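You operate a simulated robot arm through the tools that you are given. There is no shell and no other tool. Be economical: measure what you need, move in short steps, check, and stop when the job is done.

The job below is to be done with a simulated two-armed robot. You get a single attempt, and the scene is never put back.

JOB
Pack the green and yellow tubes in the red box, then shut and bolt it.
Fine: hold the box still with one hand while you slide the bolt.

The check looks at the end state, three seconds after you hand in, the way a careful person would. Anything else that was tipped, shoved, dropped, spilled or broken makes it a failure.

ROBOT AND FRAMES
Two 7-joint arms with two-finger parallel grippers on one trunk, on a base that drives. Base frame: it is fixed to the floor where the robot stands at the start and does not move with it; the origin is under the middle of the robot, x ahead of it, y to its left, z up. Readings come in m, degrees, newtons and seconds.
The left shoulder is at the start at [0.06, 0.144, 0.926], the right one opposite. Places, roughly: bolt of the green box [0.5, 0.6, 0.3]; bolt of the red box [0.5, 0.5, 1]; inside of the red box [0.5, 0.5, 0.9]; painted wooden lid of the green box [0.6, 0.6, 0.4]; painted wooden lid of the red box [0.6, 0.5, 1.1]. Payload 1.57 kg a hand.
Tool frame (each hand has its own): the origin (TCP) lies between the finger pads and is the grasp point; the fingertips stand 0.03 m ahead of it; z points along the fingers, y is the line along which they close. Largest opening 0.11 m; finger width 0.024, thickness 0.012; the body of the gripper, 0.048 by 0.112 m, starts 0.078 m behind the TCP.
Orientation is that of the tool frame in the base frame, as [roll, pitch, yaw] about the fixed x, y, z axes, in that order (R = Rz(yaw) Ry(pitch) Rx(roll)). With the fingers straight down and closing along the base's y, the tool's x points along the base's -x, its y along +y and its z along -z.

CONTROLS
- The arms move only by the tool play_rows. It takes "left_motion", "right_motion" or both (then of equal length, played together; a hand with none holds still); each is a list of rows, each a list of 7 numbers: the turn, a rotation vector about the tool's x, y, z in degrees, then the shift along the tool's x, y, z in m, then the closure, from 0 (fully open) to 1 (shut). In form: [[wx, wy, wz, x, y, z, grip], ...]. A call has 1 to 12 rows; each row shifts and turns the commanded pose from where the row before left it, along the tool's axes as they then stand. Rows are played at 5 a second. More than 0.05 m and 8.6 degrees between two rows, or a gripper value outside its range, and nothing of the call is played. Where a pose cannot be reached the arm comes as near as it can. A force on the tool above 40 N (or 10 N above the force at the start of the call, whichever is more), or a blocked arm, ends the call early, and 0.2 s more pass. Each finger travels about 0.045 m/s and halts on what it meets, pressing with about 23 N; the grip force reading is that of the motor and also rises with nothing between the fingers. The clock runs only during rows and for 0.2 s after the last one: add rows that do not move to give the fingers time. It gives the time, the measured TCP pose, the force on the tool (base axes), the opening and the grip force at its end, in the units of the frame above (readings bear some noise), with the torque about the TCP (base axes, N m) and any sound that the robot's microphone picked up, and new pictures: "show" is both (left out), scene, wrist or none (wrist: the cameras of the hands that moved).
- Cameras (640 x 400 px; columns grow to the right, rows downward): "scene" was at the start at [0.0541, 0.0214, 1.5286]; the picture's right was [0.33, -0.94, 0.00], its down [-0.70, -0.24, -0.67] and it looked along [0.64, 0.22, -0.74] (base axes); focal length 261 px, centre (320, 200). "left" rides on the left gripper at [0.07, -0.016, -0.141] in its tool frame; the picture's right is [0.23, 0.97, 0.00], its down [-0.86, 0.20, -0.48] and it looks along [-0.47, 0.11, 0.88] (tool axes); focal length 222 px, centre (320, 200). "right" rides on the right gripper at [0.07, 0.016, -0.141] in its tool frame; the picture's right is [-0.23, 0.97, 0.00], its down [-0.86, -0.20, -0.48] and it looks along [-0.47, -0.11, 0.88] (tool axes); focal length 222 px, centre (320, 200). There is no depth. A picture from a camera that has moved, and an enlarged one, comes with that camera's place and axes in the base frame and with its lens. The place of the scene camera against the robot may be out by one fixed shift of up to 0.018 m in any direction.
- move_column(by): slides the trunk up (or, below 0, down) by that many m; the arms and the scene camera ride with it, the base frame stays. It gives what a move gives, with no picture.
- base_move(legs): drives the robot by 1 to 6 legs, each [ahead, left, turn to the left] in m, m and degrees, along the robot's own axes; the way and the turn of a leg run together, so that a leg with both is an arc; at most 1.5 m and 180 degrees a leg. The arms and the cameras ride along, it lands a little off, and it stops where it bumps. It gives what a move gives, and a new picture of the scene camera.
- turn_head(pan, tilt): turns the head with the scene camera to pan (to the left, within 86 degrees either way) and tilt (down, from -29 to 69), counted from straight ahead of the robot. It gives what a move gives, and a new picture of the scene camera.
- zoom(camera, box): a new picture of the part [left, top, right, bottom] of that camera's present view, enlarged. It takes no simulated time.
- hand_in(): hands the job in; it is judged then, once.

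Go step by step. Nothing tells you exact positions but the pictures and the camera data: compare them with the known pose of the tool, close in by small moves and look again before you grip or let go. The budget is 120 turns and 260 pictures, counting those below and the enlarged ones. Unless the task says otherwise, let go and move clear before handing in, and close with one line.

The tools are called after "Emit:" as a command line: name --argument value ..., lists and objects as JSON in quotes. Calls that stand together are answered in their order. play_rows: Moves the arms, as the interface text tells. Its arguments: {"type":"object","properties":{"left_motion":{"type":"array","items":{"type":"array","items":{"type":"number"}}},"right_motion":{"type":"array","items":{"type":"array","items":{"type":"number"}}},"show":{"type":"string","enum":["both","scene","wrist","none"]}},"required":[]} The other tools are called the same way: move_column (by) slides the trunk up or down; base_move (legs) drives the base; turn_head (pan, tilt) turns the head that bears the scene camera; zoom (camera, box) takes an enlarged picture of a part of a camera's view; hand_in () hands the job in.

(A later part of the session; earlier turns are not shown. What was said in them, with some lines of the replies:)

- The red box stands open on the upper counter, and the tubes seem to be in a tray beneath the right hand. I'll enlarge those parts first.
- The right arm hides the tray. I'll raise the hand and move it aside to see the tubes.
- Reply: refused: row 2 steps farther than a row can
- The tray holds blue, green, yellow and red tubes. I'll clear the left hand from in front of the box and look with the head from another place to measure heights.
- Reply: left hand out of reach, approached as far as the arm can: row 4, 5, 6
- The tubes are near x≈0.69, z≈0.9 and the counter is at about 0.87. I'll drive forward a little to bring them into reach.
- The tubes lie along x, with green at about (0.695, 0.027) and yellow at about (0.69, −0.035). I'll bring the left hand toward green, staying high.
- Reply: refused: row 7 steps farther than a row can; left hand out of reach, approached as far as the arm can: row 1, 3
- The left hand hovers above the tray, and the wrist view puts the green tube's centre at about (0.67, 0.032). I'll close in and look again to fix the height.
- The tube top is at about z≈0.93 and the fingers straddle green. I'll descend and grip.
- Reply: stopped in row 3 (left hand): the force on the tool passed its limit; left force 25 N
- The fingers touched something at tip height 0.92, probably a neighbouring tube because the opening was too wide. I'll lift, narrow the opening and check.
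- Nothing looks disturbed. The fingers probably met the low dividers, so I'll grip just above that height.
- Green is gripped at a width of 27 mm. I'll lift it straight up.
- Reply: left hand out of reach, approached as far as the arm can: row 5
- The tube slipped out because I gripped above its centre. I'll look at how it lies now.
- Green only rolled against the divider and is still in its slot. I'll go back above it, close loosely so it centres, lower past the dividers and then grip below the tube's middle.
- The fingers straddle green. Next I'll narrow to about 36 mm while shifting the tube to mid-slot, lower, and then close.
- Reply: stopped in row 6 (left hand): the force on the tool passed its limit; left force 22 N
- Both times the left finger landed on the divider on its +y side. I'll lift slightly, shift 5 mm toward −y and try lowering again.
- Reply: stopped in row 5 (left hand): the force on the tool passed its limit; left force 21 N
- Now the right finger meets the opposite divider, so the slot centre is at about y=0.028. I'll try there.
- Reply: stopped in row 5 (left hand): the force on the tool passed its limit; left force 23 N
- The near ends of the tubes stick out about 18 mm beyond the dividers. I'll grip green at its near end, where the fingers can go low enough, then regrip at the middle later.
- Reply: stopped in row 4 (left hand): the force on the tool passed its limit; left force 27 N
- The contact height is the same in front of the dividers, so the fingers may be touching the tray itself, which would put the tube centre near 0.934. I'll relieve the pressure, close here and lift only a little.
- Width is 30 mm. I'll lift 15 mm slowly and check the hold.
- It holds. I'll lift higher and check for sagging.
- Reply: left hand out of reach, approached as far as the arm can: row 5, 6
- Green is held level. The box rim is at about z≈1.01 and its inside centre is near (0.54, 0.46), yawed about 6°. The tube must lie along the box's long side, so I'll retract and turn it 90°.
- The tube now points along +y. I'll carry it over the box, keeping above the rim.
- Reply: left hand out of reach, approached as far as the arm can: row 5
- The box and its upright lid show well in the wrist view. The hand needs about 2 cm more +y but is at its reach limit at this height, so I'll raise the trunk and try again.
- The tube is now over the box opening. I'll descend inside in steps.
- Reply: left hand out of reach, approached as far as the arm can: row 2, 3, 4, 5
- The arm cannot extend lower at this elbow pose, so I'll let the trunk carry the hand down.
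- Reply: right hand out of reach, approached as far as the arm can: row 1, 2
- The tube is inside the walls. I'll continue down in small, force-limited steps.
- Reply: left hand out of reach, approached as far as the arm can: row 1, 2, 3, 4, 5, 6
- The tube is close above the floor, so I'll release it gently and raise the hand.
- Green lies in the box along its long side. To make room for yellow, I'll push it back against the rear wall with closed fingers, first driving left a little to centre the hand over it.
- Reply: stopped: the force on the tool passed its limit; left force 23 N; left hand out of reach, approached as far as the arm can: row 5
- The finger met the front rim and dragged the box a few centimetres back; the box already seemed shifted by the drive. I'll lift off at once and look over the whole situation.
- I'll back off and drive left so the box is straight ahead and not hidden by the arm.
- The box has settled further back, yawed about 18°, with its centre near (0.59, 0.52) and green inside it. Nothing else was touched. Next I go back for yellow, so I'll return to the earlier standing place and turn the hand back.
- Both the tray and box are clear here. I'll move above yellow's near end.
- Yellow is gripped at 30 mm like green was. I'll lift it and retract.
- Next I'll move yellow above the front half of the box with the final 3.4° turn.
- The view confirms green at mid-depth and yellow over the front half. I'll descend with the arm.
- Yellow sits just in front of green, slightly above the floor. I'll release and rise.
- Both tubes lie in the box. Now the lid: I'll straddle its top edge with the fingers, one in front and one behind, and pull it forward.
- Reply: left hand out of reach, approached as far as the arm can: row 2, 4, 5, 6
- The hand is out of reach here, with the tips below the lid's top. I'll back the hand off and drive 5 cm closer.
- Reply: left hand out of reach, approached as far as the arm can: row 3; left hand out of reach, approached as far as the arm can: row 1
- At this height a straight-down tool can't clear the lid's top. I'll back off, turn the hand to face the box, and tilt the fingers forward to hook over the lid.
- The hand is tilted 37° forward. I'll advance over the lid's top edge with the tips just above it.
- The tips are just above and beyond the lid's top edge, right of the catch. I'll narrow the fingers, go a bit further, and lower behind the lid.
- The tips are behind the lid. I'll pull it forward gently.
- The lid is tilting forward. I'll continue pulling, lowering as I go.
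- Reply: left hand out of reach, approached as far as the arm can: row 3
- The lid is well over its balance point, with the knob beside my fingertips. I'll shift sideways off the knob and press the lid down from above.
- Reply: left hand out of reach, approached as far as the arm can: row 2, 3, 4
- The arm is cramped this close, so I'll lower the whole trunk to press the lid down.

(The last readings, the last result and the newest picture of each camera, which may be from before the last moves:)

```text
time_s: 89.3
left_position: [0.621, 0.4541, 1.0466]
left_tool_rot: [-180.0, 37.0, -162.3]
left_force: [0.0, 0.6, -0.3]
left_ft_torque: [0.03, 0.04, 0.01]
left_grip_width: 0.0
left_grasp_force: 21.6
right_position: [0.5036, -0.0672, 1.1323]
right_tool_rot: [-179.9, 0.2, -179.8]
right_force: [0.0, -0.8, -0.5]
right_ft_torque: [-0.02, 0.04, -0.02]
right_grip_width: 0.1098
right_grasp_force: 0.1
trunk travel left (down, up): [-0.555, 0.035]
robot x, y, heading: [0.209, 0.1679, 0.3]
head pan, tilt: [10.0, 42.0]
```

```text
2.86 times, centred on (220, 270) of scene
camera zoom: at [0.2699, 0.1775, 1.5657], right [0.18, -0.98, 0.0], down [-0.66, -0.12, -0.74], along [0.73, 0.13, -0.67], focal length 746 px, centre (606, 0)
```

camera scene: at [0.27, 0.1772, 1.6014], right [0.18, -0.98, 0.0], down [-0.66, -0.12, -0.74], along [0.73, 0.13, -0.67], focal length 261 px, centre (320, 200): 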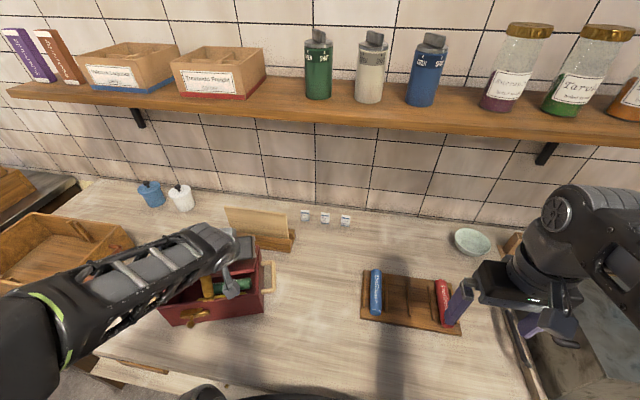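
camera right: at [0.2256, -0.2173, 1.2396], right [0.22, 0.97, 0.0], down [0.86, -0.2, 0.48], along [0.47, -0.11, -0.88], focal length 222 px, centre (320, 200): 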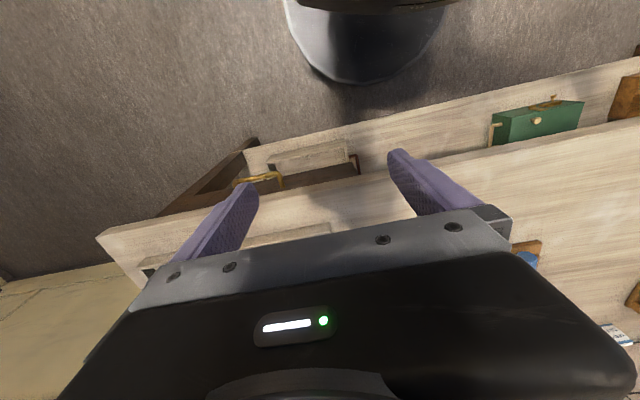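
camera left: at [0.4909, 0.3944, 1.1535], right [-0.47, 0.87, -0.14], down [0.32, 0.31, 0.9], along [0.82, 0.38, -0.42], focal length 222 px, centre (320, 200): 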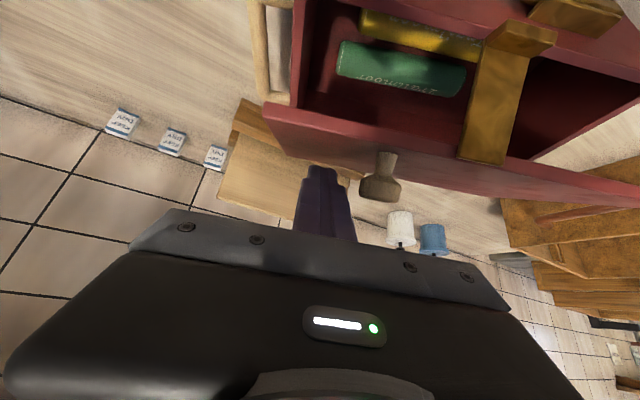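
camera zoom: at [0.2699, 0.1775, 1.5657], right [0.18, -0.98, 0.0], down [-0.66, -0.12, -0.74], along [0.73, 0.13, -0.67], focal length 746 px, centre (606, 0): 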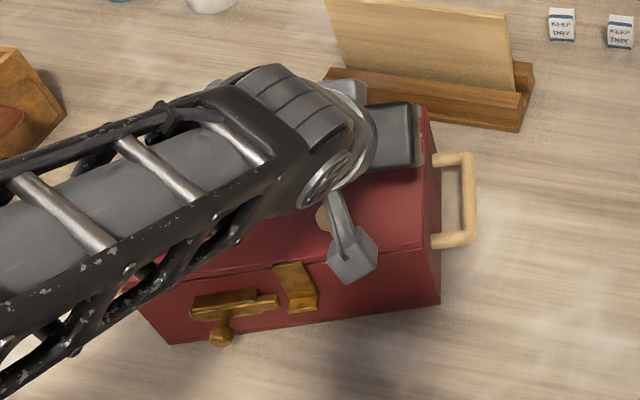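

The lid is closed, with its catch folded over the front and the bolt to its left with a knob. I'll lift the hand away and get a clear look.

Emit:
move_column --by 0.03

Emit:
base_move --legs '[[-0.16, 0.16, 0]]'

Emit:
play_rows --left_motion '[[0, 8, 0, 0.02, 0.03, -0.02, 0.8], [0, 8, 0, 0.02, 0.03, -0.01, 0.6], [0, 8, 0, 0.0, 0.03, 0, 0.5], [0, 8, 0, 0, 0.03, 0, 0.5], [0, 5, 0, 0, 0.03, 0, 0.5], [0, 0, 0, 0, 0.03, 0, 0.5]]' --show "both"

```text
time_s: 90.0
left_position: [0.6185, 0.453, 1.0768]
left_tool_rot: [179.9, 37.0, -162.3]
left_force: [0.3, 0.4, 0.8]
left_ft_torque: [-0.02, -0.02, 0.01]
left_grip_width: 0.0
left_grasp_force: 20.9
right_position: [0.5025, -0.0681, 1.1643]
right_tool_rot: [180.0, 0.3, -179.8]
right_force: [-1.7, -0.6, 0.6]
right_ft_torque: [0.0, -0.03, -0.03]
right_grip_width: 0.11
right_grasp_force: 0.1
trunk travel left (down, up): [-0.585, 0.005]
robot x, y, heading: [0.2103, 0.1669, 0.1]
head pan, tilt: [10.0, 42.0]
```

```text
time_s: 91.7
left_position: [0.4621, 0.6119, 1.0766]
left_tool_rot: [-179.9, 36.9, -162.3]
left_force: [-0.2, 0.6, 0.0]
left_ft_torque: [0.0, -0.01, -0.03]
left_grip_width: 0.0
left_grasp_force: 21.5
right_position: [0.3443, 0.0911, 1.1643]
right_tool_rot: [-180.0, 0.1, -179.8]
right_force: [-0.5, 0.2, 1.0]
right_ft_torque: [-0.08, -0.01, 0.01]
right_grip_width: 0.1098
right_grasp_force: 0.2
trunk travel left (down, up): [-0.585, 0.005]
robot x, y, heading: [0.0489, 0.3256, 0.2]
head pan, tilt: [10.0, 42.0]
camera scene: at [0.1125, 0.3369, 1.5964], right [0.18, -0.98, 0.0], down [-0.66, -0.12, -0.74], along [0.73, 0.13, -0.67], focal length 261 px, centre (320, 200)
```

scene: 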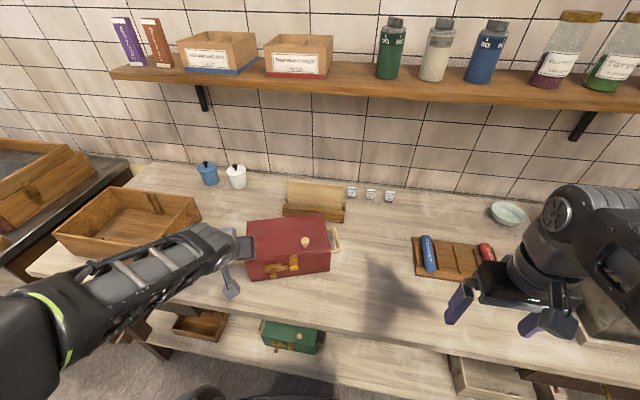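

```text
time_s: 93.1
left_position: [0.3594, 0.7689, 1.081]
left_tool_rot: [179.9, -0.1, -162.3]
left_force: [-0.2, -0.1, -0.5]
left_ft_torque: [0.01, -0.01, 0.01]
left_grip_width: 0.0552
left_grasp_force: 0.0
right_position: [0.3459, 0.0908, 1.1626]
right_tool_rot: [180.0, 0.0, -179.7]
right_force: [-0.6, -0.7, 0.6]
right_ft_torque: [0.01, 0.03, 0.01]
right_grip_width: 0.11
right_grasp_force: 0.1
trunk travel left (down, up): [-0.585, 0.005]
robot x, y, heading: [0.0542, 0.3274, 0.2]
head pan, tilt: [10.0, 42.0]
camera scene: at [0.1132, 0.3361, 1.5964], right [0.18, -0.98, 0.0], down [-0.66, -0.12, -0.74], along [0.73, 0.13, -0.67], focal length 261 px, centre (320, 200)
camera left: at [0.2987, 0.7314, 1.2223], right [-0.51, 0.86, 0.0], down [0.76, 0.45, 0.48], along [0.41, 0.25, -0.88], focal length 222 px, centre (320, 200)
```

scene: 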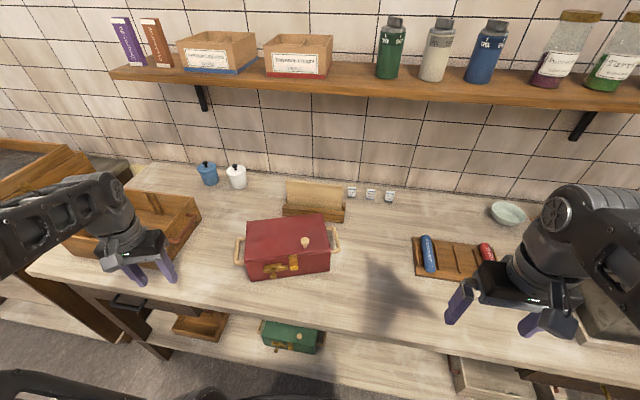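
left: 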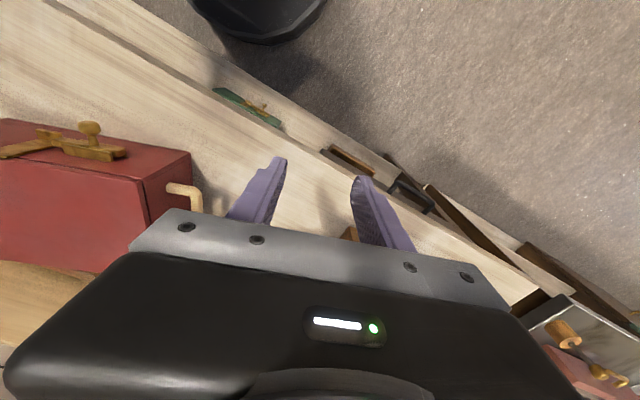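

Emit:
zoom --camera "scene" --box '[220, 200, 360, 290]'

Emit:
zoom --camera "left" --box '[0, 90, 220, 230]'

```text
4.44 times, centred on (290, 245) of scene
camera zoom: at [0.1132, 0.3361, 1.5964], right [0.18, -0.98, 0.0], down [-0.66, -0.12, -0.74], along [0.73, 0.13, -0.67], focal length 1161 px, centre (453, 0)
```

zoom: 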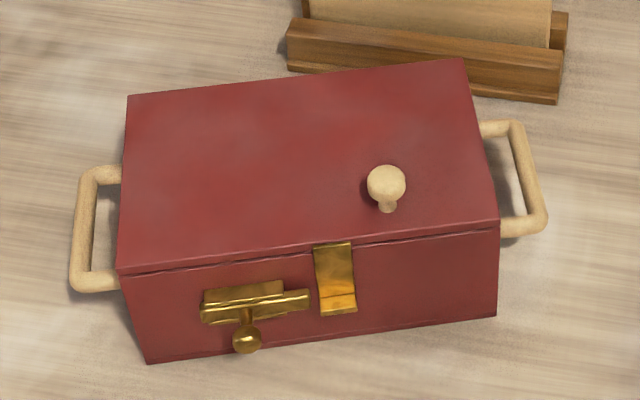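

```text
2.86 times, centred on (110, 160) of left
camera zoom: at [0.2987, 0.7314, 1.2223], right [-0.51, 0.86, 0.0], down [0.76, 0.45, 0.48], along [0.41, 0.25, -0.88], focal length 635 px, centre (920, 314)
```

zoom: 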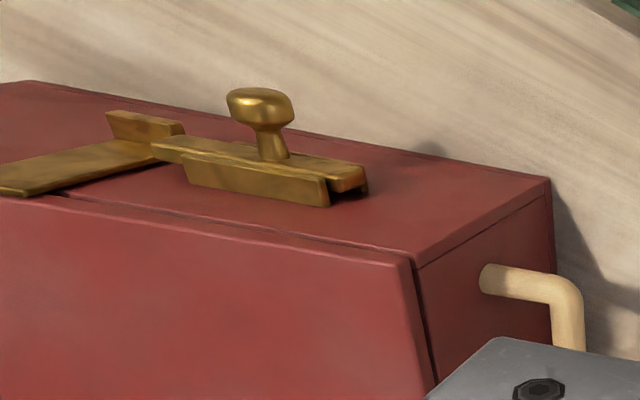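

The box is shut, and the bolt's knob sticks out of the front left of the catch, so it must slide right. The right hand will hold the right-hand handle while the left slides the bolt. I'll bring the right hand above the handle first.

Emit:
play_rows --right_motion '[[0, 0, -6, 0, 0, 0, 0.3], [0, 0, -6, 0, 0, 0, 0.45], [0, 0, -6, 0, 0, 0, 0.45], [0, 0, 0, -0.0407, 0.0203, 0, 0.45], [0, 0, 0, -0.0407, 0.0203, 0, 0.45], [0, 0, 0, -0.0407, 0.0203, 0, 0.45], [0, 0, 0, -0.0407, 0.0203, 0, 0.45], [0, 0, 0, -0.0407, 0.0203, 0, 0.45], [0, 0, 0, -0.0407, 0.0203, 0, 0.45], [0, 0, 0, -0.0407, 0.0203, 0, 0.45]]' --show "both"

```text
time_s: 95.3
left_position: [0.3603, 0.7674, 1.0804]
left_tool_rot: [179.9, -0.1, -162.3]
left_force: [0.5, -0.2, -0.1]
left_ft_torque: [0.04, -0.03, 0.01]
left_grip_width: 0.0549
left_grasp_force: 0.1
right_position: [0.5393, 0.2805, 1.1632]
right_tool_rot: [179.9, 0.2, -161.8]
right_force: [-0.3, 0.3, -0.4]
right_ft_torque: [0.08, 0.0, 0.01]
right_grip_width: 0.0606
right_grasp_force: 0.1
right hand out of reach, approached as far as the arm can: row 10
trunk travel left (down, up): [-0.585, 0.005]
robot x, y, heading: [0.053, 0.3237, 0.4]
head pan, tilt: [10.0, 42.0]
camera scene: at [0.1133, 0.3338, 1.5964], right [0.18, -0.98, 0.0], down [-0.66, -0.12, -0.74], along [0.73, 0.13, -0.67], focal length 261 px, centre (320, 200)
camera right: at [0.468, 0.2747, 1.3032], right [-0.09, 1.0, 0.0], down [0.87, 0.08, 0.48], along [0.48, 0.04, -0.88], focal length 222 px, centre (320, 200)
```

scene: 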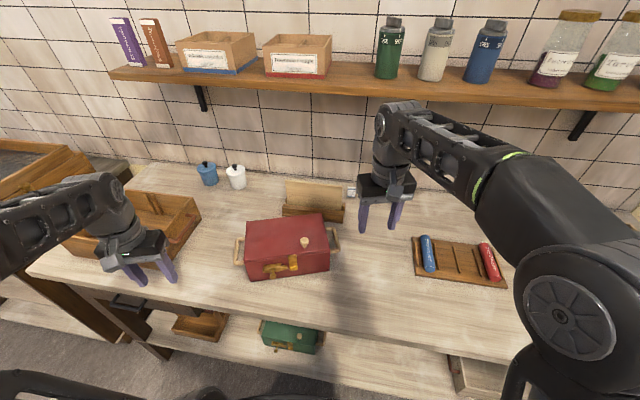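
right: 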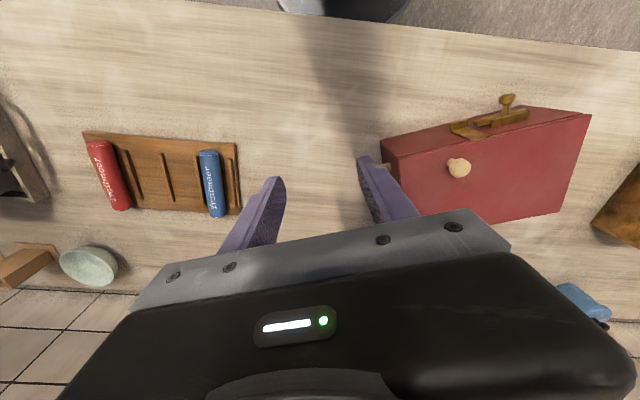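

Emit:
play_rows --right_motion '[[0, 0, 0, 0, 0, 0.035, 0.45], [0, 0, 0, 0, 0, 0.03, 0.45], [0, 0, 0, -0.04, 0.018, 0, 0.45], [0, 0, 0, -0.04, 0.018, 0, 0.45], [0, 0, 0, -0.028, 0.015, 0, 0.45], [0, 0, 0, 0, 0, 0, 0.45]]' --show "both"

```text
time_s: 96.7
left_position: [0.3609, 0.7681, 1.0805]
left_tool_rot: [179.8, 0.0, -162.2]
left_force: [0.1, 0.6, 0.2]
left_ft_torque: [-0.01, 0.02, 0.01]
left_grip_width: 0.0549
left_grasp_force: 0.1
right_position: [0.6197, 0.3552, 1.0979]
right_tool_rot: [179.9, 0.4, -161.8]
right_force: [-0.1, -0.4, -0.3]
right_ft_torque: [0.01, -0.03, -0.01]
right_grip_width: 0.0605
right_grasp_force: 0.1
right hand out of reach, approached as far as the arm can: row 5
trunk travel left (down, up): [-0.585, 0.005]
robot x, y, heading: [0.0485, 0.3225, 0.2]
head pan, tilt: [10.0, 42.0]
camera scene: at [0.1141, 0.3352, 1.5963], right [0.18, -0.98, 0.0], down [-0.66, -0.12, -0.74], along [0.73, 0.13, -0.67], focal length 261 px, centre (320, 200)
camera right: at [0.5478, 0.3495, 1.2379], right [-0.09, 1.0, 0.0], down [0.87, 0.08, 0.48], along [0.48, 0.04, -0.88], focal length 222 px, centre (320, 200)
```

scene: 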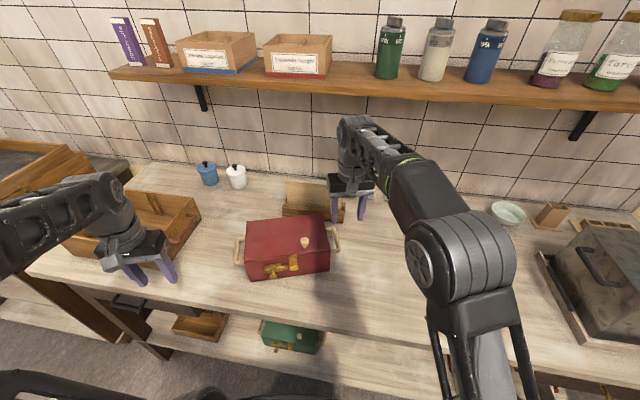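
right: 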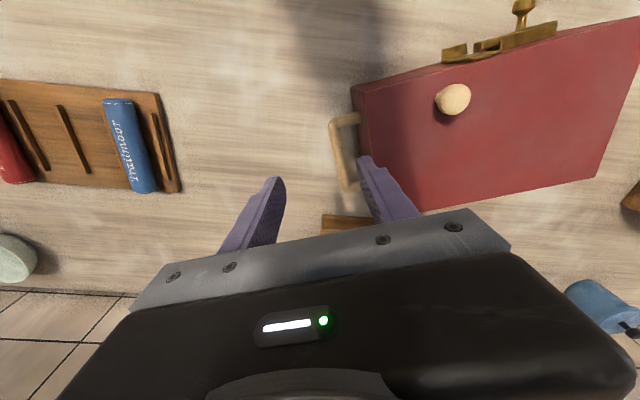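

The handle bar's centre is at about (0.632, 0.382). I'll lower, align over it with a narrower opening, then look before going down around it.

Emit:
play_rows --right_motion '[[0, 0, -2, 0, 0, 0.03, 0.6], [0, 0, 0, -0.01, 0.01, 0.015, 0.69], [0, 0, 0, -0.01, 0.0117, 0, 0.69], [0, 0, 0, 0, 0, 0, 0.69]]' --show "wrist"

Emit:
zoom --camera "right" --box '[220, 60, 460, 220]'

```text
time_s: 97.7
left_position: [0.3604, 0.7678, 1.0801]
left_tool_rot: [179.8, -0.1, -162.3]
left_force: [0.5, -1.0, -0.5]
left_ft_torque: [-0.01, 0.0, 0.03]
left_grip_width: 0.0548
left_grasp_force: 0.0
right_position: [0.6294, 0.3843, 1.0532]
right_tool_rot: [-180.0, 0.0, -159.8]
right_force: [-0.1, -0.7, -0.2]
right_ft_torque: [0.0, 0.01, 0.01]
right_grip_width: 0.0343
right_grasp_force: 0.1
trunk travel left (down, up): [-0.585, 0.005]
robot x, y, heading: [0.0533, 0.3241, 0.2]
head pan, tilt: [10.0, 42.0]
camera right: at [0.5595, 0.3758, 1.1937], right [-0.12, 0.99, 0.0], down [0.87, 0.11, 0.48], along [0.47, 0.06, -0.88], focal length 222 px, centre (320, 200)
```

right: 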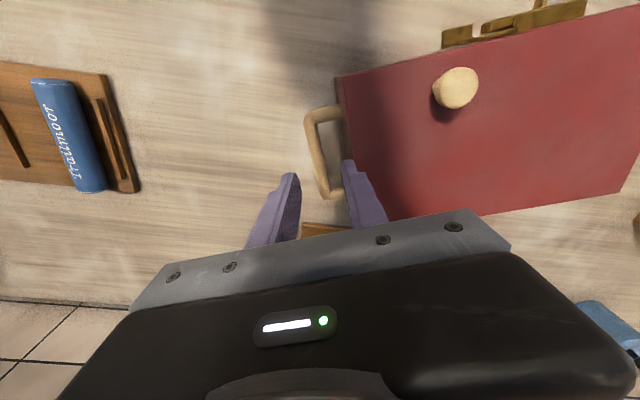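

```text
2.50 times, centred on (340, 140) of right
camera zoom: at [0.5595, 0.3758, 1.1937], right [-0.12, 0.99, 0.0], down [0.87, 0.11, 0.48], along [0.47, 0.06, -0.88], focal length 555 px, centre (270, 350)
```

zoom: 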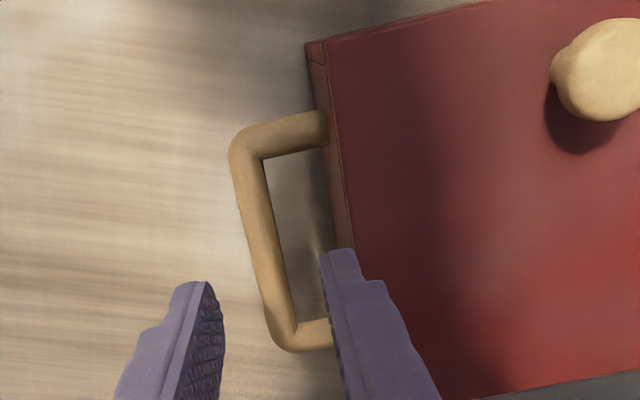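

The inner finger would be close to the box wall, so I'll shift 5 mm outward, narrow slightly and descend around the bar.

Emit:
play_rows --right_motion '[[0, 0, 0, 0, -0.005, 0.01, 0.74], [0, 0, 0, 0, 0, 0.02, 0.74], [0, 0, 0, 0, 0, 0.02, 0.74], [0, 0, 0, 0, 0, 0.02, 0.74], [0, 0, 0, 0, 0, 0.015, 0.74], [0, 0, 0, 0, 0, 0, 0.74]]' --show "wrist"

Emit:
zoom --camera "right" --box '[220, 60, 460, 220]'

```text
time_s: 99.1
left_position: [0.3598, 0.7688, 1.0794]
left_tool_rot: [179.9, -0.1, -162.2]
left_force: [0.6, -0.2, 0.7]
left_ft_torque: [-0.02, 0.0, -0.01]
left_grip_width: 0.055
left_grasp_force: 0.0
right_position: [0.6325, 0.3794, 0.9694]
right_tool_rot: [-179.9, 0.2, -159.8]
right_force: [0.4, -0.5, 0.6]
right_ft_torque: [0.01, 0.0, 0.02]
right_grip_width: 0.0283
right_grasp_force: 0.1
trunk travel left (down, up): [-0.585, 0.005]
robot x, y, heading: [0.0489, 0.3264, 0.2]
head pan, tilt: [10.0, 42.0]
camera right: at [0.561, 0.3708, 1.1093], right [-0.12, 0.99, 0.0], down [0.87, 0.11, 0.48], along [0.48, 0.06, -0.88], focal length 222 px, centre (320, 200)
```

right: 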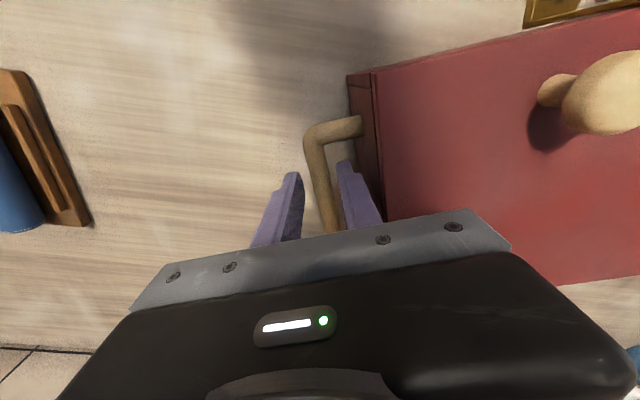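

```text
2.50 times, centred on (340, 140) of right
camera zoom: at [0.561, 0.3708, 1.1093], right [-0.12, 0.99, 0.0], down [0.87, 0.11, 0.48], along [0.48, 0.06, -0.88], focal length 555 px, centre (270, 350)
```

zoom: 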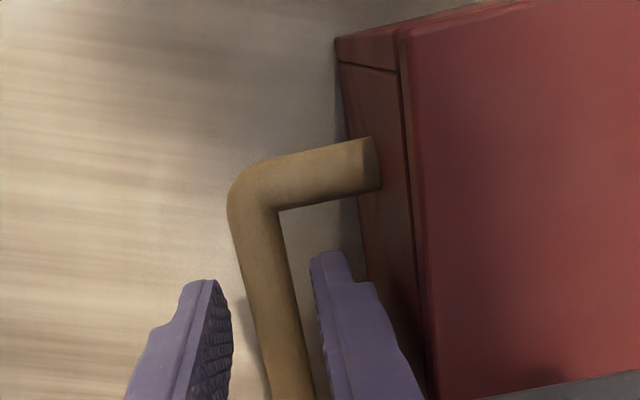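

The fingers straddle the handle bar, so I'll close on it.

Emit:
play_rows --right_motion '[[0, 0, 0, 0, 0.003, 0, 0.8], [0, 0, 0, 0, 0, 0, 0.9], [0, 0, 0, 0, 0, 0, 1], [0, 0, 0, 0, 0, 0, 1]]' --show "wrist"

```text
time_s: 100.1
left_position: [0.3612, 0.7678, 1.0798]
left_tool_rot: [179.9, -0.1, -162.3]
left_force: [0.2, -0.2, 1.0]
left_ft_torque: [-0.01, -0.04, 0.02]
left_grip_width: 0.0549
left_grasp_force: 0.0
right_position: [0.6313, 0.383, 0.9688]
right_tool_rot: [-180.0, 0.1, -159.8]
right_force: [2.1, 0.1, 0.8]
right_ft_torque: [0.0, 0.06, -0.43]
right_grip_width: 0.0136
right_grasp_force: 22.9
trunk travel left (down, up): [-0.585, 0.005]
robot x, y, heading: [0.0535, 0.3286, 0.3]
head pan, tilt: [10.0, 42.0]
camera right: at [0.5605, 0.3733, 1.1093], right [-0.12, 0.99, 0.0], down [0.87, 0.11, 0.48], along [0.48, 0.06, -0.88], focal length 222 px, centre (320, 200)
```

right: 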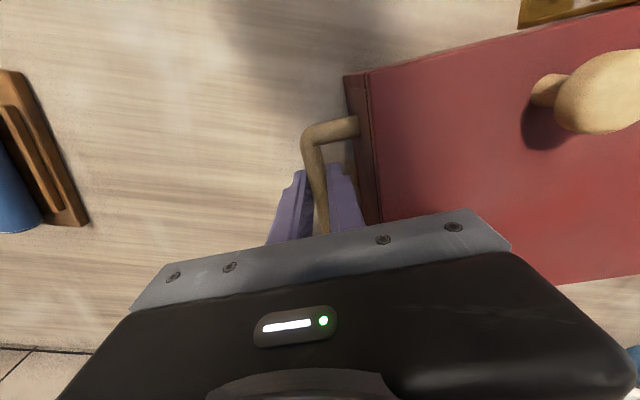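

The right hand holds the handle firmly. I'll bring the left hand toward the bolt knob, staying in front of and above it.

Emit:
play_rows --left_motion '[[0, 0, 0, -0.003, -0.038, 0, 0.5], [0, 0, 0, -0.003, -0.038, 0, 0.5], [0, 0, 0, -0.003, -0.038, 0, 0.5], [0, 0, 0, -0.003, -0.038, 0, 0.5], [0, 0, 0, -0.003, -0.038, 0, 0.5], [0, 0, 0, 0, -0.03, 0, 0.5], [0, 0, 0, 0, 0, 0, 0.5]]' --show "both"

Emit:
zoom --camera "left" --box '[160, 40, 480, 240]'

```text
time_s: 101.7
left_position: [0.4414, 0.5627, 1.0792]
left_tool_rot: [179.9, -0.1, -162.2]
left_force: [0.3, -0.1, -0.7]
left_ft_torque: [0.01, -0.01, 0.02]
left_grip_width: 0.055
left_grasp_force: 0.0
right_position: [0.6316, 0.3825, 0.9679]
right_tool_rot: [180.0, 0.0, -159.9]
right_force: [1.9, 1.0, 0.3]
right_ft_torque: [-0.07, 0.07, -0.4]
right_grip_width: 0.0136
right_grasp_force: 23.0
trunk travel left (down, up): [-0.585, 0.005]
robot x, y, heading: [0.0567, 0.3284, 0.2]
head pan, tilt: [10.0, 42.0]
camera scene: at [0.114, 0.3361, 1.5963], right [0.18, -0.98, 0.0], down [-0.66, -0.12, -0.74], along [0.73, 0.13, -0.67], focal length 261 px, centre (320, 200)
camera left: at [0.3803, 0.5258, 1.2219], right [-0.51, 0.86, 0.0], down [0.76, 0.45, 0.48], along [0.41, 0.25, -0.88], focal length 222 px, centre (320, 200)
```

scene: 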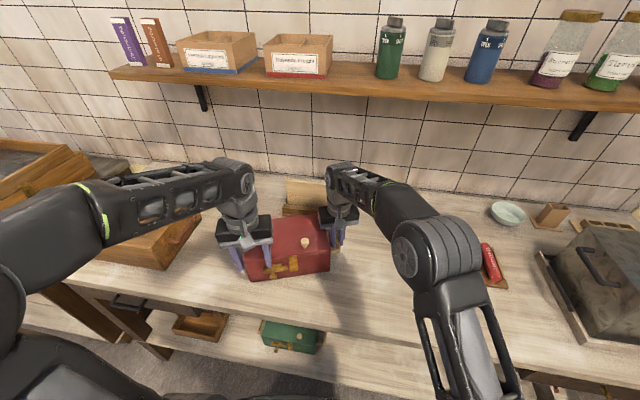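
left: 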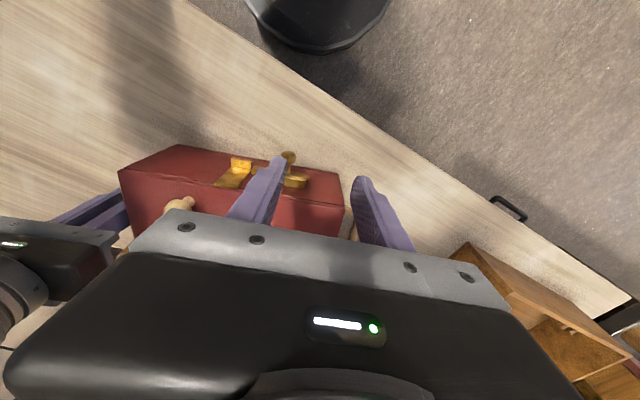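

```text
2.00 times, centred on (320, 140) of left
camera zoom: at [0.3803, 0.5258, 1.2219], right [-0.51, 0.86, 0.0], down [0.76, 0.45, 0.48], along [0.41, 0.25, -0.88], focal length 444 px, centre (320, 320)
```

zoom: 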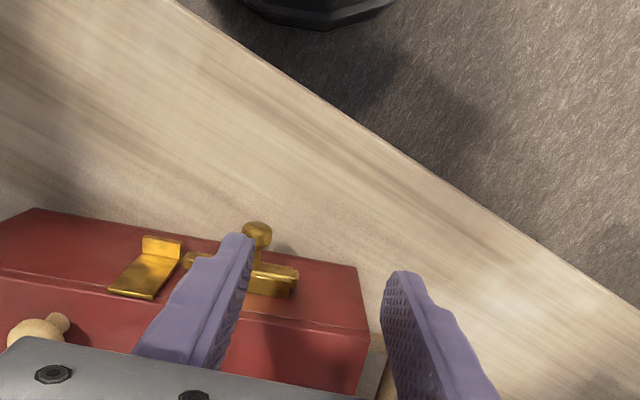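

The knob is at about (0.468, 0.537, 0.967). I'll straddle it from above.

Emit:
play_rows --left_motion '[[0, 0, 0, -0.0176, -0.033, 0, 0.5], [0, 0, 0, 0, 0, 0.03, 0.5], [0, 0, 0, 0, 0, 0.03, 0.5], [0, 0, 0, 0, 0, 0, 0.5]]' --show "wrist"

Emit:
zoom --camera "left" --box '[160, 40, 480, 240]'

```text
time_s: 102.7
left_position: [0.4672, 0.5383, 1.0188]
left_tool_rot: [180.0, -0.1, -162.2]
left_force: [1.0, 0.2, 0.0]
left_ft_torque: [0.01, -0.03, 0.01]
left_grip_width: 0.055
left_grasp_force: 0.0
right_position: [0.6314, 0.3808, 0.9688]
right_tool_rot: [-179.9, -0.1, -159.8]
right_force: [1.2, -0.9, 0.2]
right_ft_torque: [-0.14, 0.34, -0.3]
right_grip_width: 0.0136
right_grasp_force: 22.9
trunk travel left (down, up): [-0.585, 0.005]
robot x, y, heading: [0.0536, 0.3251, 0.2]
head pan, tilt: [10.0, 42.0]
camera left: at [0.4064, 0.5, 1.161], right [-0.51, 0.86, 0.0], down [0.76, 0.45, 0.48], along [0.41, 0.25, -0.88], focal length 222 px, centre (320, 200)
```

left: 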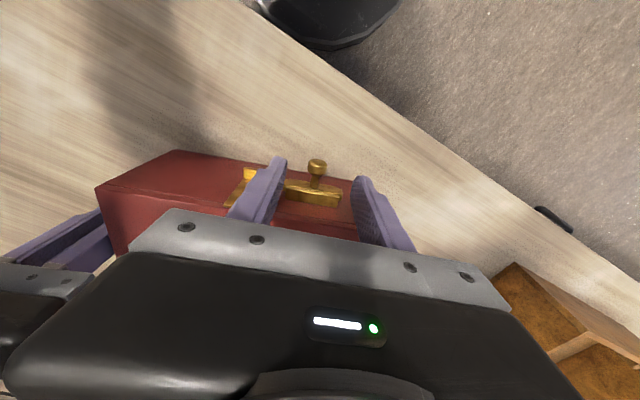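

```text
2.00 times, centred on (320, 140) of left
camera zoom: at [0.4064, 0.5, 1.161], right [-0.51, 0.86, 0.0], down [0.76, 0.45, 0.48], along [0.41, 0.25, -0.88], focal length 444 px, centre (320, 320)
```

zoom: 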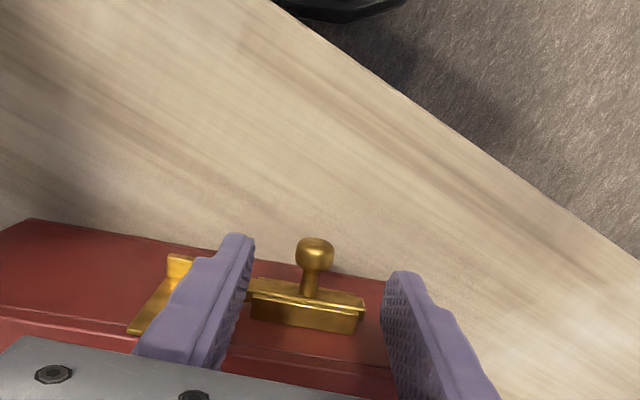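

Emit:
play_rows --left_motion '[[0, 0, 0, 0.002, -0.004, 0.02, 0.5], [0, 0, 0, 0, 0, 0.02, 0.55], [0, 0, 0, 0, 0, 0.015, 0.6], [0, 0, 0, 0, 0, 0, 0.65]]' --show "wrist"

Emit:
zoom --camera "left" --box '[160, 40, 480, 240]'

```text
time_s: 103.7
left_position: [0.4675, 0.5333, 0.9634]
left_tool_rot: [179.9, -0.1, -162.3]
left_force: [0.1, 0.4, -0.8]
left_ft_torque: [0.0, 0.02, 0.04]
left_grip_width: 0.0388
left_grasp_force: 0.1
right_position: [0.6307, 0.3826, 0.9688]
right_tool_rot: [180.0, -0.2, -159.7]
right_force: [1.4, -1.1, 0.6]
right_ft_torque: [-0.03, 0.03, -0.22]
right_grip_width: 0.0136
right_grasp_force: 22.9
trunk travel left (down, up): [-0.585, 0.005]
robot x, y, heading: [0.0497, 0.3238, 0.3]
head pan, tilt: [10.0, 42.0]
camera left: at [0.4062, 0.4955, 1.1058], right [-0.51, 0.86, 0.0], down [0.76, 0.45, 0.48], along [0.41, 0.25, -0.88], focal length 222 px, centre (320, 200)
```

left: 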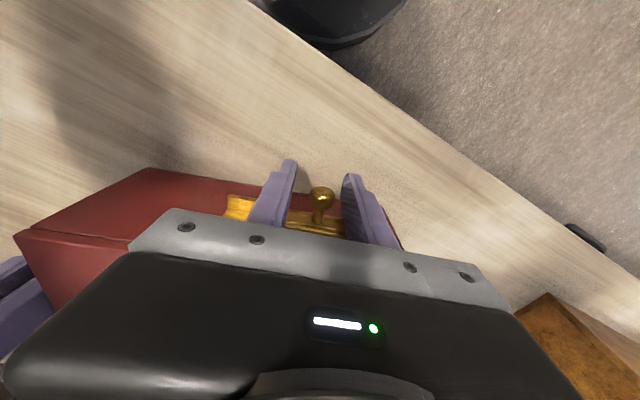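

```text
2.00 times, centred on (320, 140) of left
camera zoom: at [0.4062, 0.4955, 1.1058], right [-0.51, 0.86, 0.0], down [0.76, 0.45, 0.48], along [0.41, 0.25, -0.88], focal length 444 px, centre (320, 320)
```

zoom: 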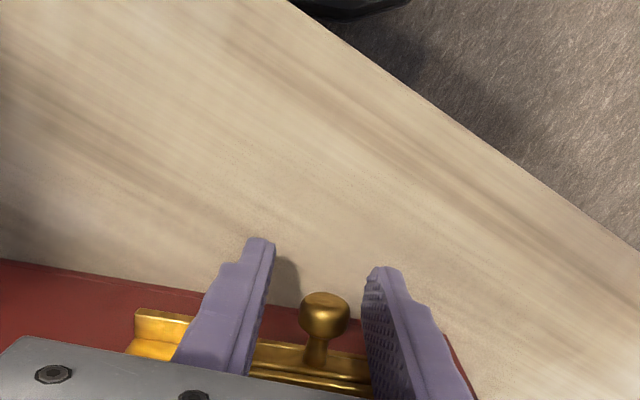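

The knob is between the fingers at TCP height. I'll close on it, then slide right in small steps.

Emit:
play_rows --left_motion '[[0, 0, 0, 0, 0, 0, 0.8], [0, 0, 0, 0, 0, 0, 1], [0, 0, 0, 0, 0, 0, 1]]' --show "none"

Emit:
play_rows --left_motion '[[0, 0, 0, 0, -0.006, 0, 1], [0, 0, 0, 0, -0.006, 0, 1], [0, 0, 0, 0, -0.006, 0, 1], [0, 0, 0, 0, 0, 0, 1]]' --show "both"

Emit:
zoom --camera "left" --box '[160, 40, 480, 240]'

```text
time_s: 104.5
left_position: [0.4673, 0.5327, 0.9629]
left_tool_rot: [180.0, -0.1, -162.3]
left_force: [-2.9, 3.9, -0.1]
left_ft_torque: [-0.05, 0.15, 0.06]
left_grip_width: 0.0174
left_grasp_force: 23.5
right_position: [0.6317, 0.382, 0.9688]
right_tool_rot: [-180.0, 0.0, -159.9]
right_force: [3.6, -4.2, 0.1]
right_ft_torque: [-0.06, -0.05, -0.16]
right_grip_width: 0.0137
right_grasp_force: 22.7
trunk travel left (down, up): [-0.585, 0.005]
robot x, y, heading: [0.0503, 0.3269, 0.3]
head pan, tilt: [10.0, 42.0]
```

```text
time_s: 105.5
left_position: [0.473, 0.5157, 0.9624]
left_tool_rot: [179.8, -0.2, -162.3]
left_force: [-3.2, 3.5, 0.4]
left_ft_torque: [0.0, -0.03, 0.0]
left_grip_width: 0.0176
left_grasp_force: 23.0
right_position: [0.6303, 0.3813, 0.9689]
right_tool_rot: [-180.0, 0.0, -159.8]
right_force: [4.5, -4.4, 2.4]
right_ft_torque: [-0.12, 0.21, -0.01]
right_grip_width: 0.0134
right_grasp_force: 22.8
trunk travel left (down, up): [-0.585, 0.005]
robot x, y, heading: [0.0532, 0.326, 0.0]
head pan, tilt: [10.0, 42.0]
camera scene: at [0.1141, 0.3358, 1.5963], right [0.18, -0.98, 0.0], down [-0.66, -0.12, -0.74], along [0.73, 0.13, -0.67], focal length 261 px, centre (320, 200)
camera left: at [0.4117, 0.4781, 1.106], right [-0.51, 0.86, 0.0], down [0.76, 0.45, 0.48], along [0.41, 0.25, -0.88], focal length 222 px, centre (320, 200)
```

scene: 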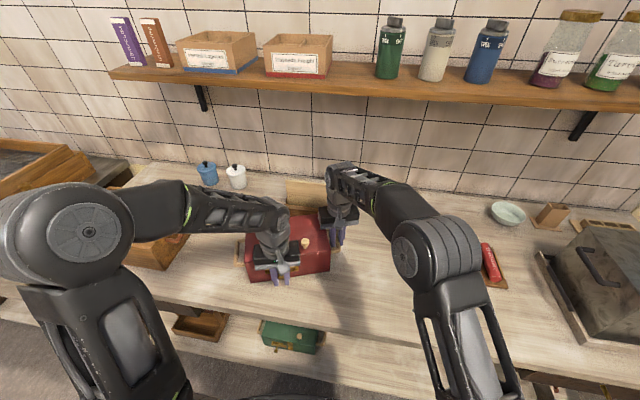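
left: 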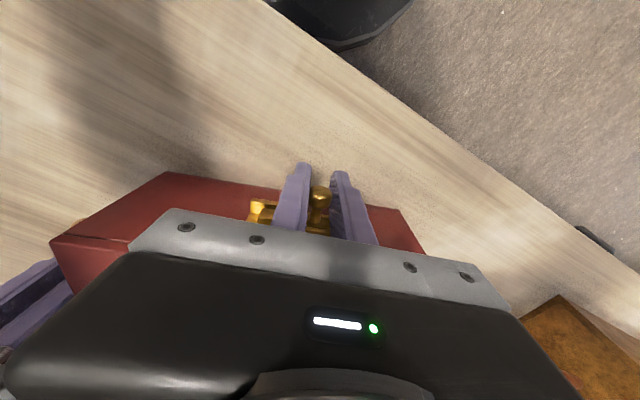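

```text
2.00 times, centred on (320, 140) of left
camera zoom: at [0.4117, 0.4781, 1.106], right [-0.51, 0.86, 0.0], down [0.76, 0.45, 0.48], along [0.41, 0.25, -0.88], focal length 444 px, centre (320, 320)
```

zoom: 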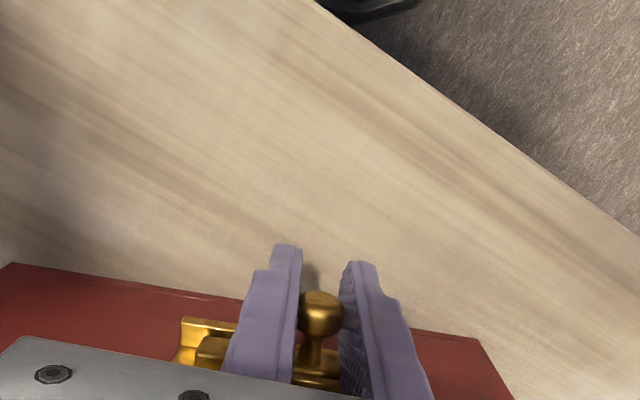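

The bolt has moved 18 mm and its tip is at the catch. I'll keep sliding until it stops.

Emit:
play_rows --left_motion '[[0, 0, 0, 0, -0.005, 0, 1], [0, 0, 0, 0, -0.005, 0, 1], [0, 0, 0, 0, -0.005, 0, 1], [0, 0, 0, 0, 0, 0, 1]]' --show "wrist"

Emit:
zoom --camera "left" --box '[160, 40, 480, 240]'

```text
time_s: 106.5
left_position: [0.4776, 0.5013, 0.9636]
left_tool_rot: [179.9, -0.3, -162.2]
left_force: [-13.5, 15.3, 0.9]
left_ft_torque: [-0.03, -0.11, 0.13]
left_grip_width: 0.0176
left_grasp_force: 22.6
right_position: [0.6327, 0.381, 0.9689]
right_tool_rot: [-179.8, 0.1, -159.8]
right_force: [13.3, -13.2, 0.2]
right_ft_torque: [-0.16, -0.11, 0.43]
right_grip_width: 0.0138
right_grasp_force: 23.5
trunk travel left (down, up): [-0.585, 0.005]
robot x, y, heading: [0.0535, 0.3273, 0.3]
head pan, tilt: [10.0, 42.0]
camera left: at [0.4154, 0.4646, 1.1061], right [-0.51, 0.86, 0.01], down [0.76, 0.45, 0.48], along [0.41, 0.25, -0.88], focal length 222 px, centre (320, 200)
```

left: 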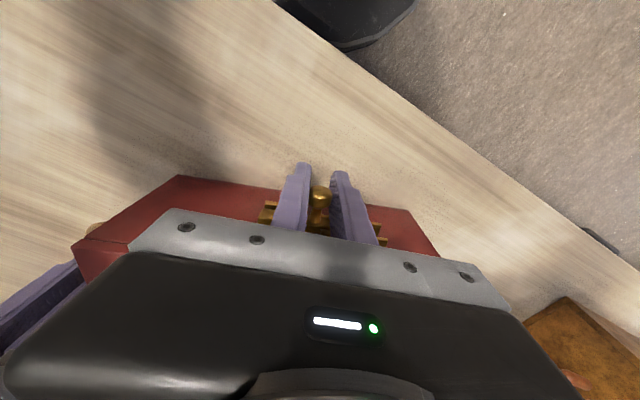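

```text
2.00 times, centred on (320, 140) of left
camera zoom: at [0.4154, 0.4646, 1.1061], right [-0.51, 0.86, 0.01], down [0.76, 0.45, 0.48], along [0.41, 0.25, -0.88], focal length 444 px, centre (320, 320)
```

zoom: 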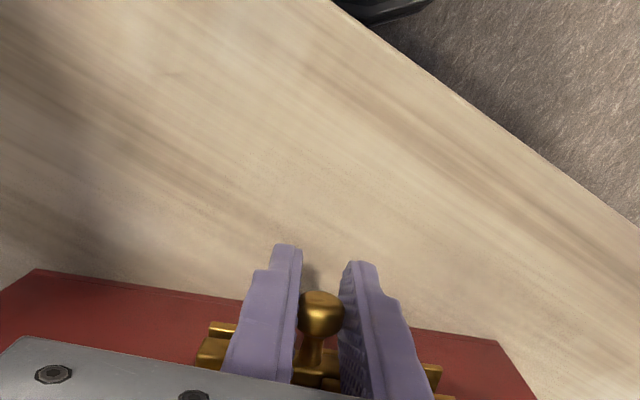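

The force has risen to about 20 N, so the bolt seems to be at its stop and through the catch. I'll release the left hand, lift it clear and check.

Emit:
play_rows --left_motion '[[0, 0, 0, 0, 0.003, 0, 0.9], [0, 0, 0, 0, 0, 0, 0.6], [0, 0, 0, 0, 0, 0, 0.5], [0, 0, 0, 0.01, 0, -0.02, 0.5], [0, 0, 0, 0.01, 0, -0.03, 0.5], [0, 0, 0, 0.0, 0, -0.04, 0.5], [0, 0, 0, 0, 0.03, -0.02, 0.5], [0, 0, 0, 0, 0.045, 0, 0.5], [0, 0, 0, 0, 0.045, 0, 0.5], [0, 0, 0, 0, 0.045, 0, 0.5], [0, 0, 0, 0, 0.045, 0, 0.5]]' --show "wrist"

Emit:
zoom --camera "scene" --box '[220, 200, 360, 290]'

Emit:
zoom --camera "left" --box '[0, 90, 260, 240]'

```text
time_s: 108.9
left_position: [0.3933, 0.6998, 1.0747]
left_tool_rot: [179.9, -0.2, -162.4]
left_force: [0.0, 0.3, -0.1]
left_ft_torque: [-0.03, 0.03, 0.0]
left_grip_width: 0.0549
left_grasp_force: 0.1
right_position: [0.6316, 0.3818, 0.97]
right_tool_rot: [180.0, 0.1, -159.8]
right_force: [-1.1, 0.3, -0.6]
right_ft_torque: [-0.13, -0.05, 0.01]
right_grip_width: 0.0136
right_grasp_force: 22.9
trunk travel left (down, up): [-0.585, 0.005]
robot x, y, heading: [0.0527, 0.321, 0.1]
head pan, tilt: [10.0, 42.0]
camera left: at [0.3326, 0.6622, 1.2172], right [-0.51, 0.86, 0.0], down [0.76, 0.45, 0.48], along [0.41, 0.25, -0.88], focal length 222 px, centre (320, 200)
```

left: 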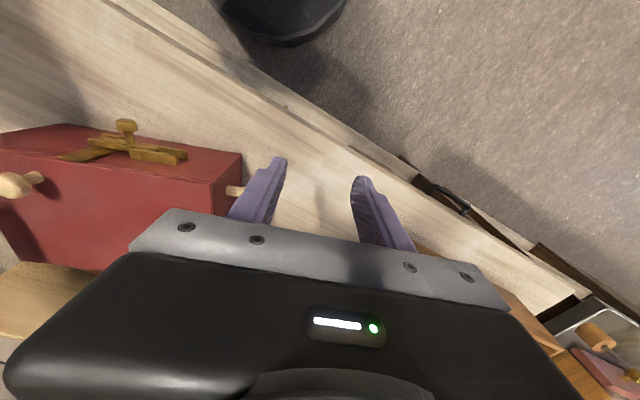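

```text
4.44 times, centred on (290, 245) of scene
camera zoom: at [0.1135, 0.3362, 1.5963], right [0.18, -0.98, 0.0], down [-0.66, -0.12, -0.74], along [0.73, 0.13, -0.67], focal length 1161 px, centre (453, 0)
```

zoom: 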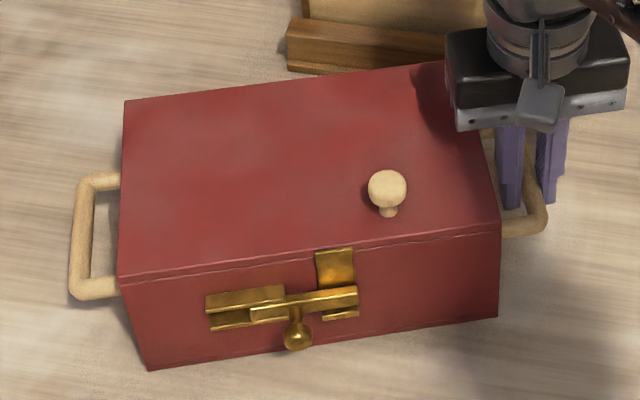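

```text
2.46 times, centred on (130, 165) of left
camera zoom: at [0.3326, 0.6622, 1.2172], right [-0.51, 0.86, 0.0], down [0.76, 0.45, 0.48], along [0.41, 0.25, -0.88], focal length 547 px, centre (788, 286)
```

zoom: 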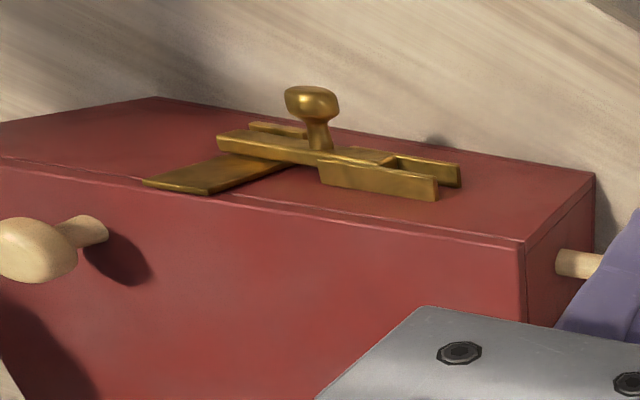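

The bolt bar runs fully across the catch strap, behind its lip, and the lid is shut. I'll release the handle and move the right hand clear.

Emit:
play_rows --right_motion '[[0, 0, 0, 0, 0, 0, 0.85], [0, 0, 0, 0, 0, 0, 0.74], [0, 0, 0, 0, 0, 0, 0.74], [0, 0, 0, 0, 0, -0.02, 0.74], [0, 0, 0, 0, 0, -0.03, 0.74], [0, 0, 0, 0, 0, -0.04, 0.74], [0, 0, 0, 0, 0, -0.03, 0.74], [0, 0, 0, 0.03, -0.03, 0, 0.6], [0, 0, 0, 0.03, -0.03, 0, 0.5], [0, 0, 0, 0.03, -0.03, 0, 0.5], [0, 0, 0, 0.03, -0.03, 0, 0.5]]' --show "scene"

Emit:
zoom --camera "scene" --box '[220, 200, 360, 290]'

```text
time_s: 111.3
left_position: [0.3947, 0.6982, 1.0762]
left_tool_rot: [179.8, -0.1, -162.4]
left_force: [0.1, -0.1, -0.1]
left_ft_torque: [0.02, -0.03, 0.0]
left_grip_width: 0.0549
left_grasp_force: 0.1
right_position: [0.5591, 0.2252, 1.0684]
right_tool_rot: [180.0, 0.1, -159.7]
right_force: [0.4, 0.0, 0.1]
right_ft_torque: [0.02, -0.03, -0.01]
right_grip_width: 0.0549
right_grasp_force: 0.0
right hand out of reach, approached as far as the arm can: row 7
trunk travel left (down, up): [-0.585, 0.005]
robot x, y, heading: [0.0498, 0.3249, 0.3]
head pan, tilt: [10.0, 42.0]
camera scene: at [0.1131, 0.335, 1.5964], right [0.18, -0.98, 0.0], down [-0.66, -0.12, -0.74], along [0.73, 0.13, -0.67], focal length 261 px, centre (320, 200)
```

scene: 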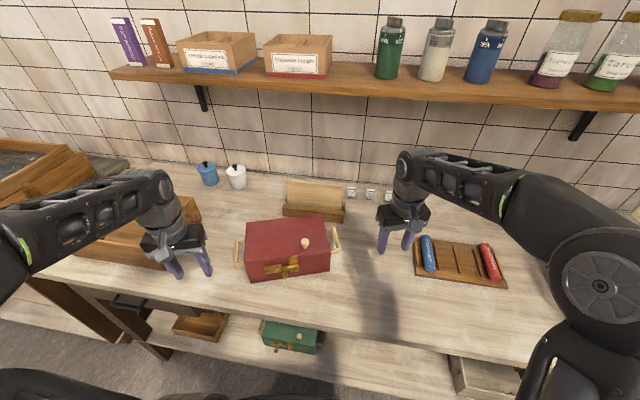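

```text
4.44 times, centred on (290, 245) of scene
camera zoom: at [0.1131, 0.335, 1.5964], right [0.18, -0.98, 0.0], down [-0.66, -0.12, -0.74], along [0.73, 0.13, -0.67], focal length 1161 px, centre (453, 0)
```

zoom: 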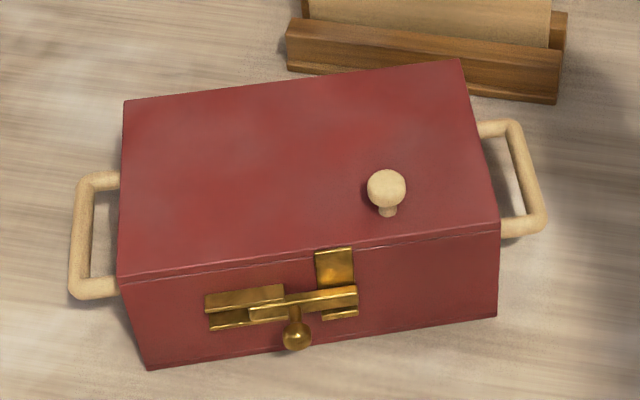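

The box is shut and bolted with both hands clear, and the other tubes and items stand where they were. I'm handing in.

Emit:
hand_in

```text
The job is handed in.
```

The green and yellow tubes are in the red box. The lid is shut, and the bolt was slid across the catch while the right hand held the box by its handle. Earlier in the job I accidentally pushed the box a few centimetres back and turned it, and it still stands there.
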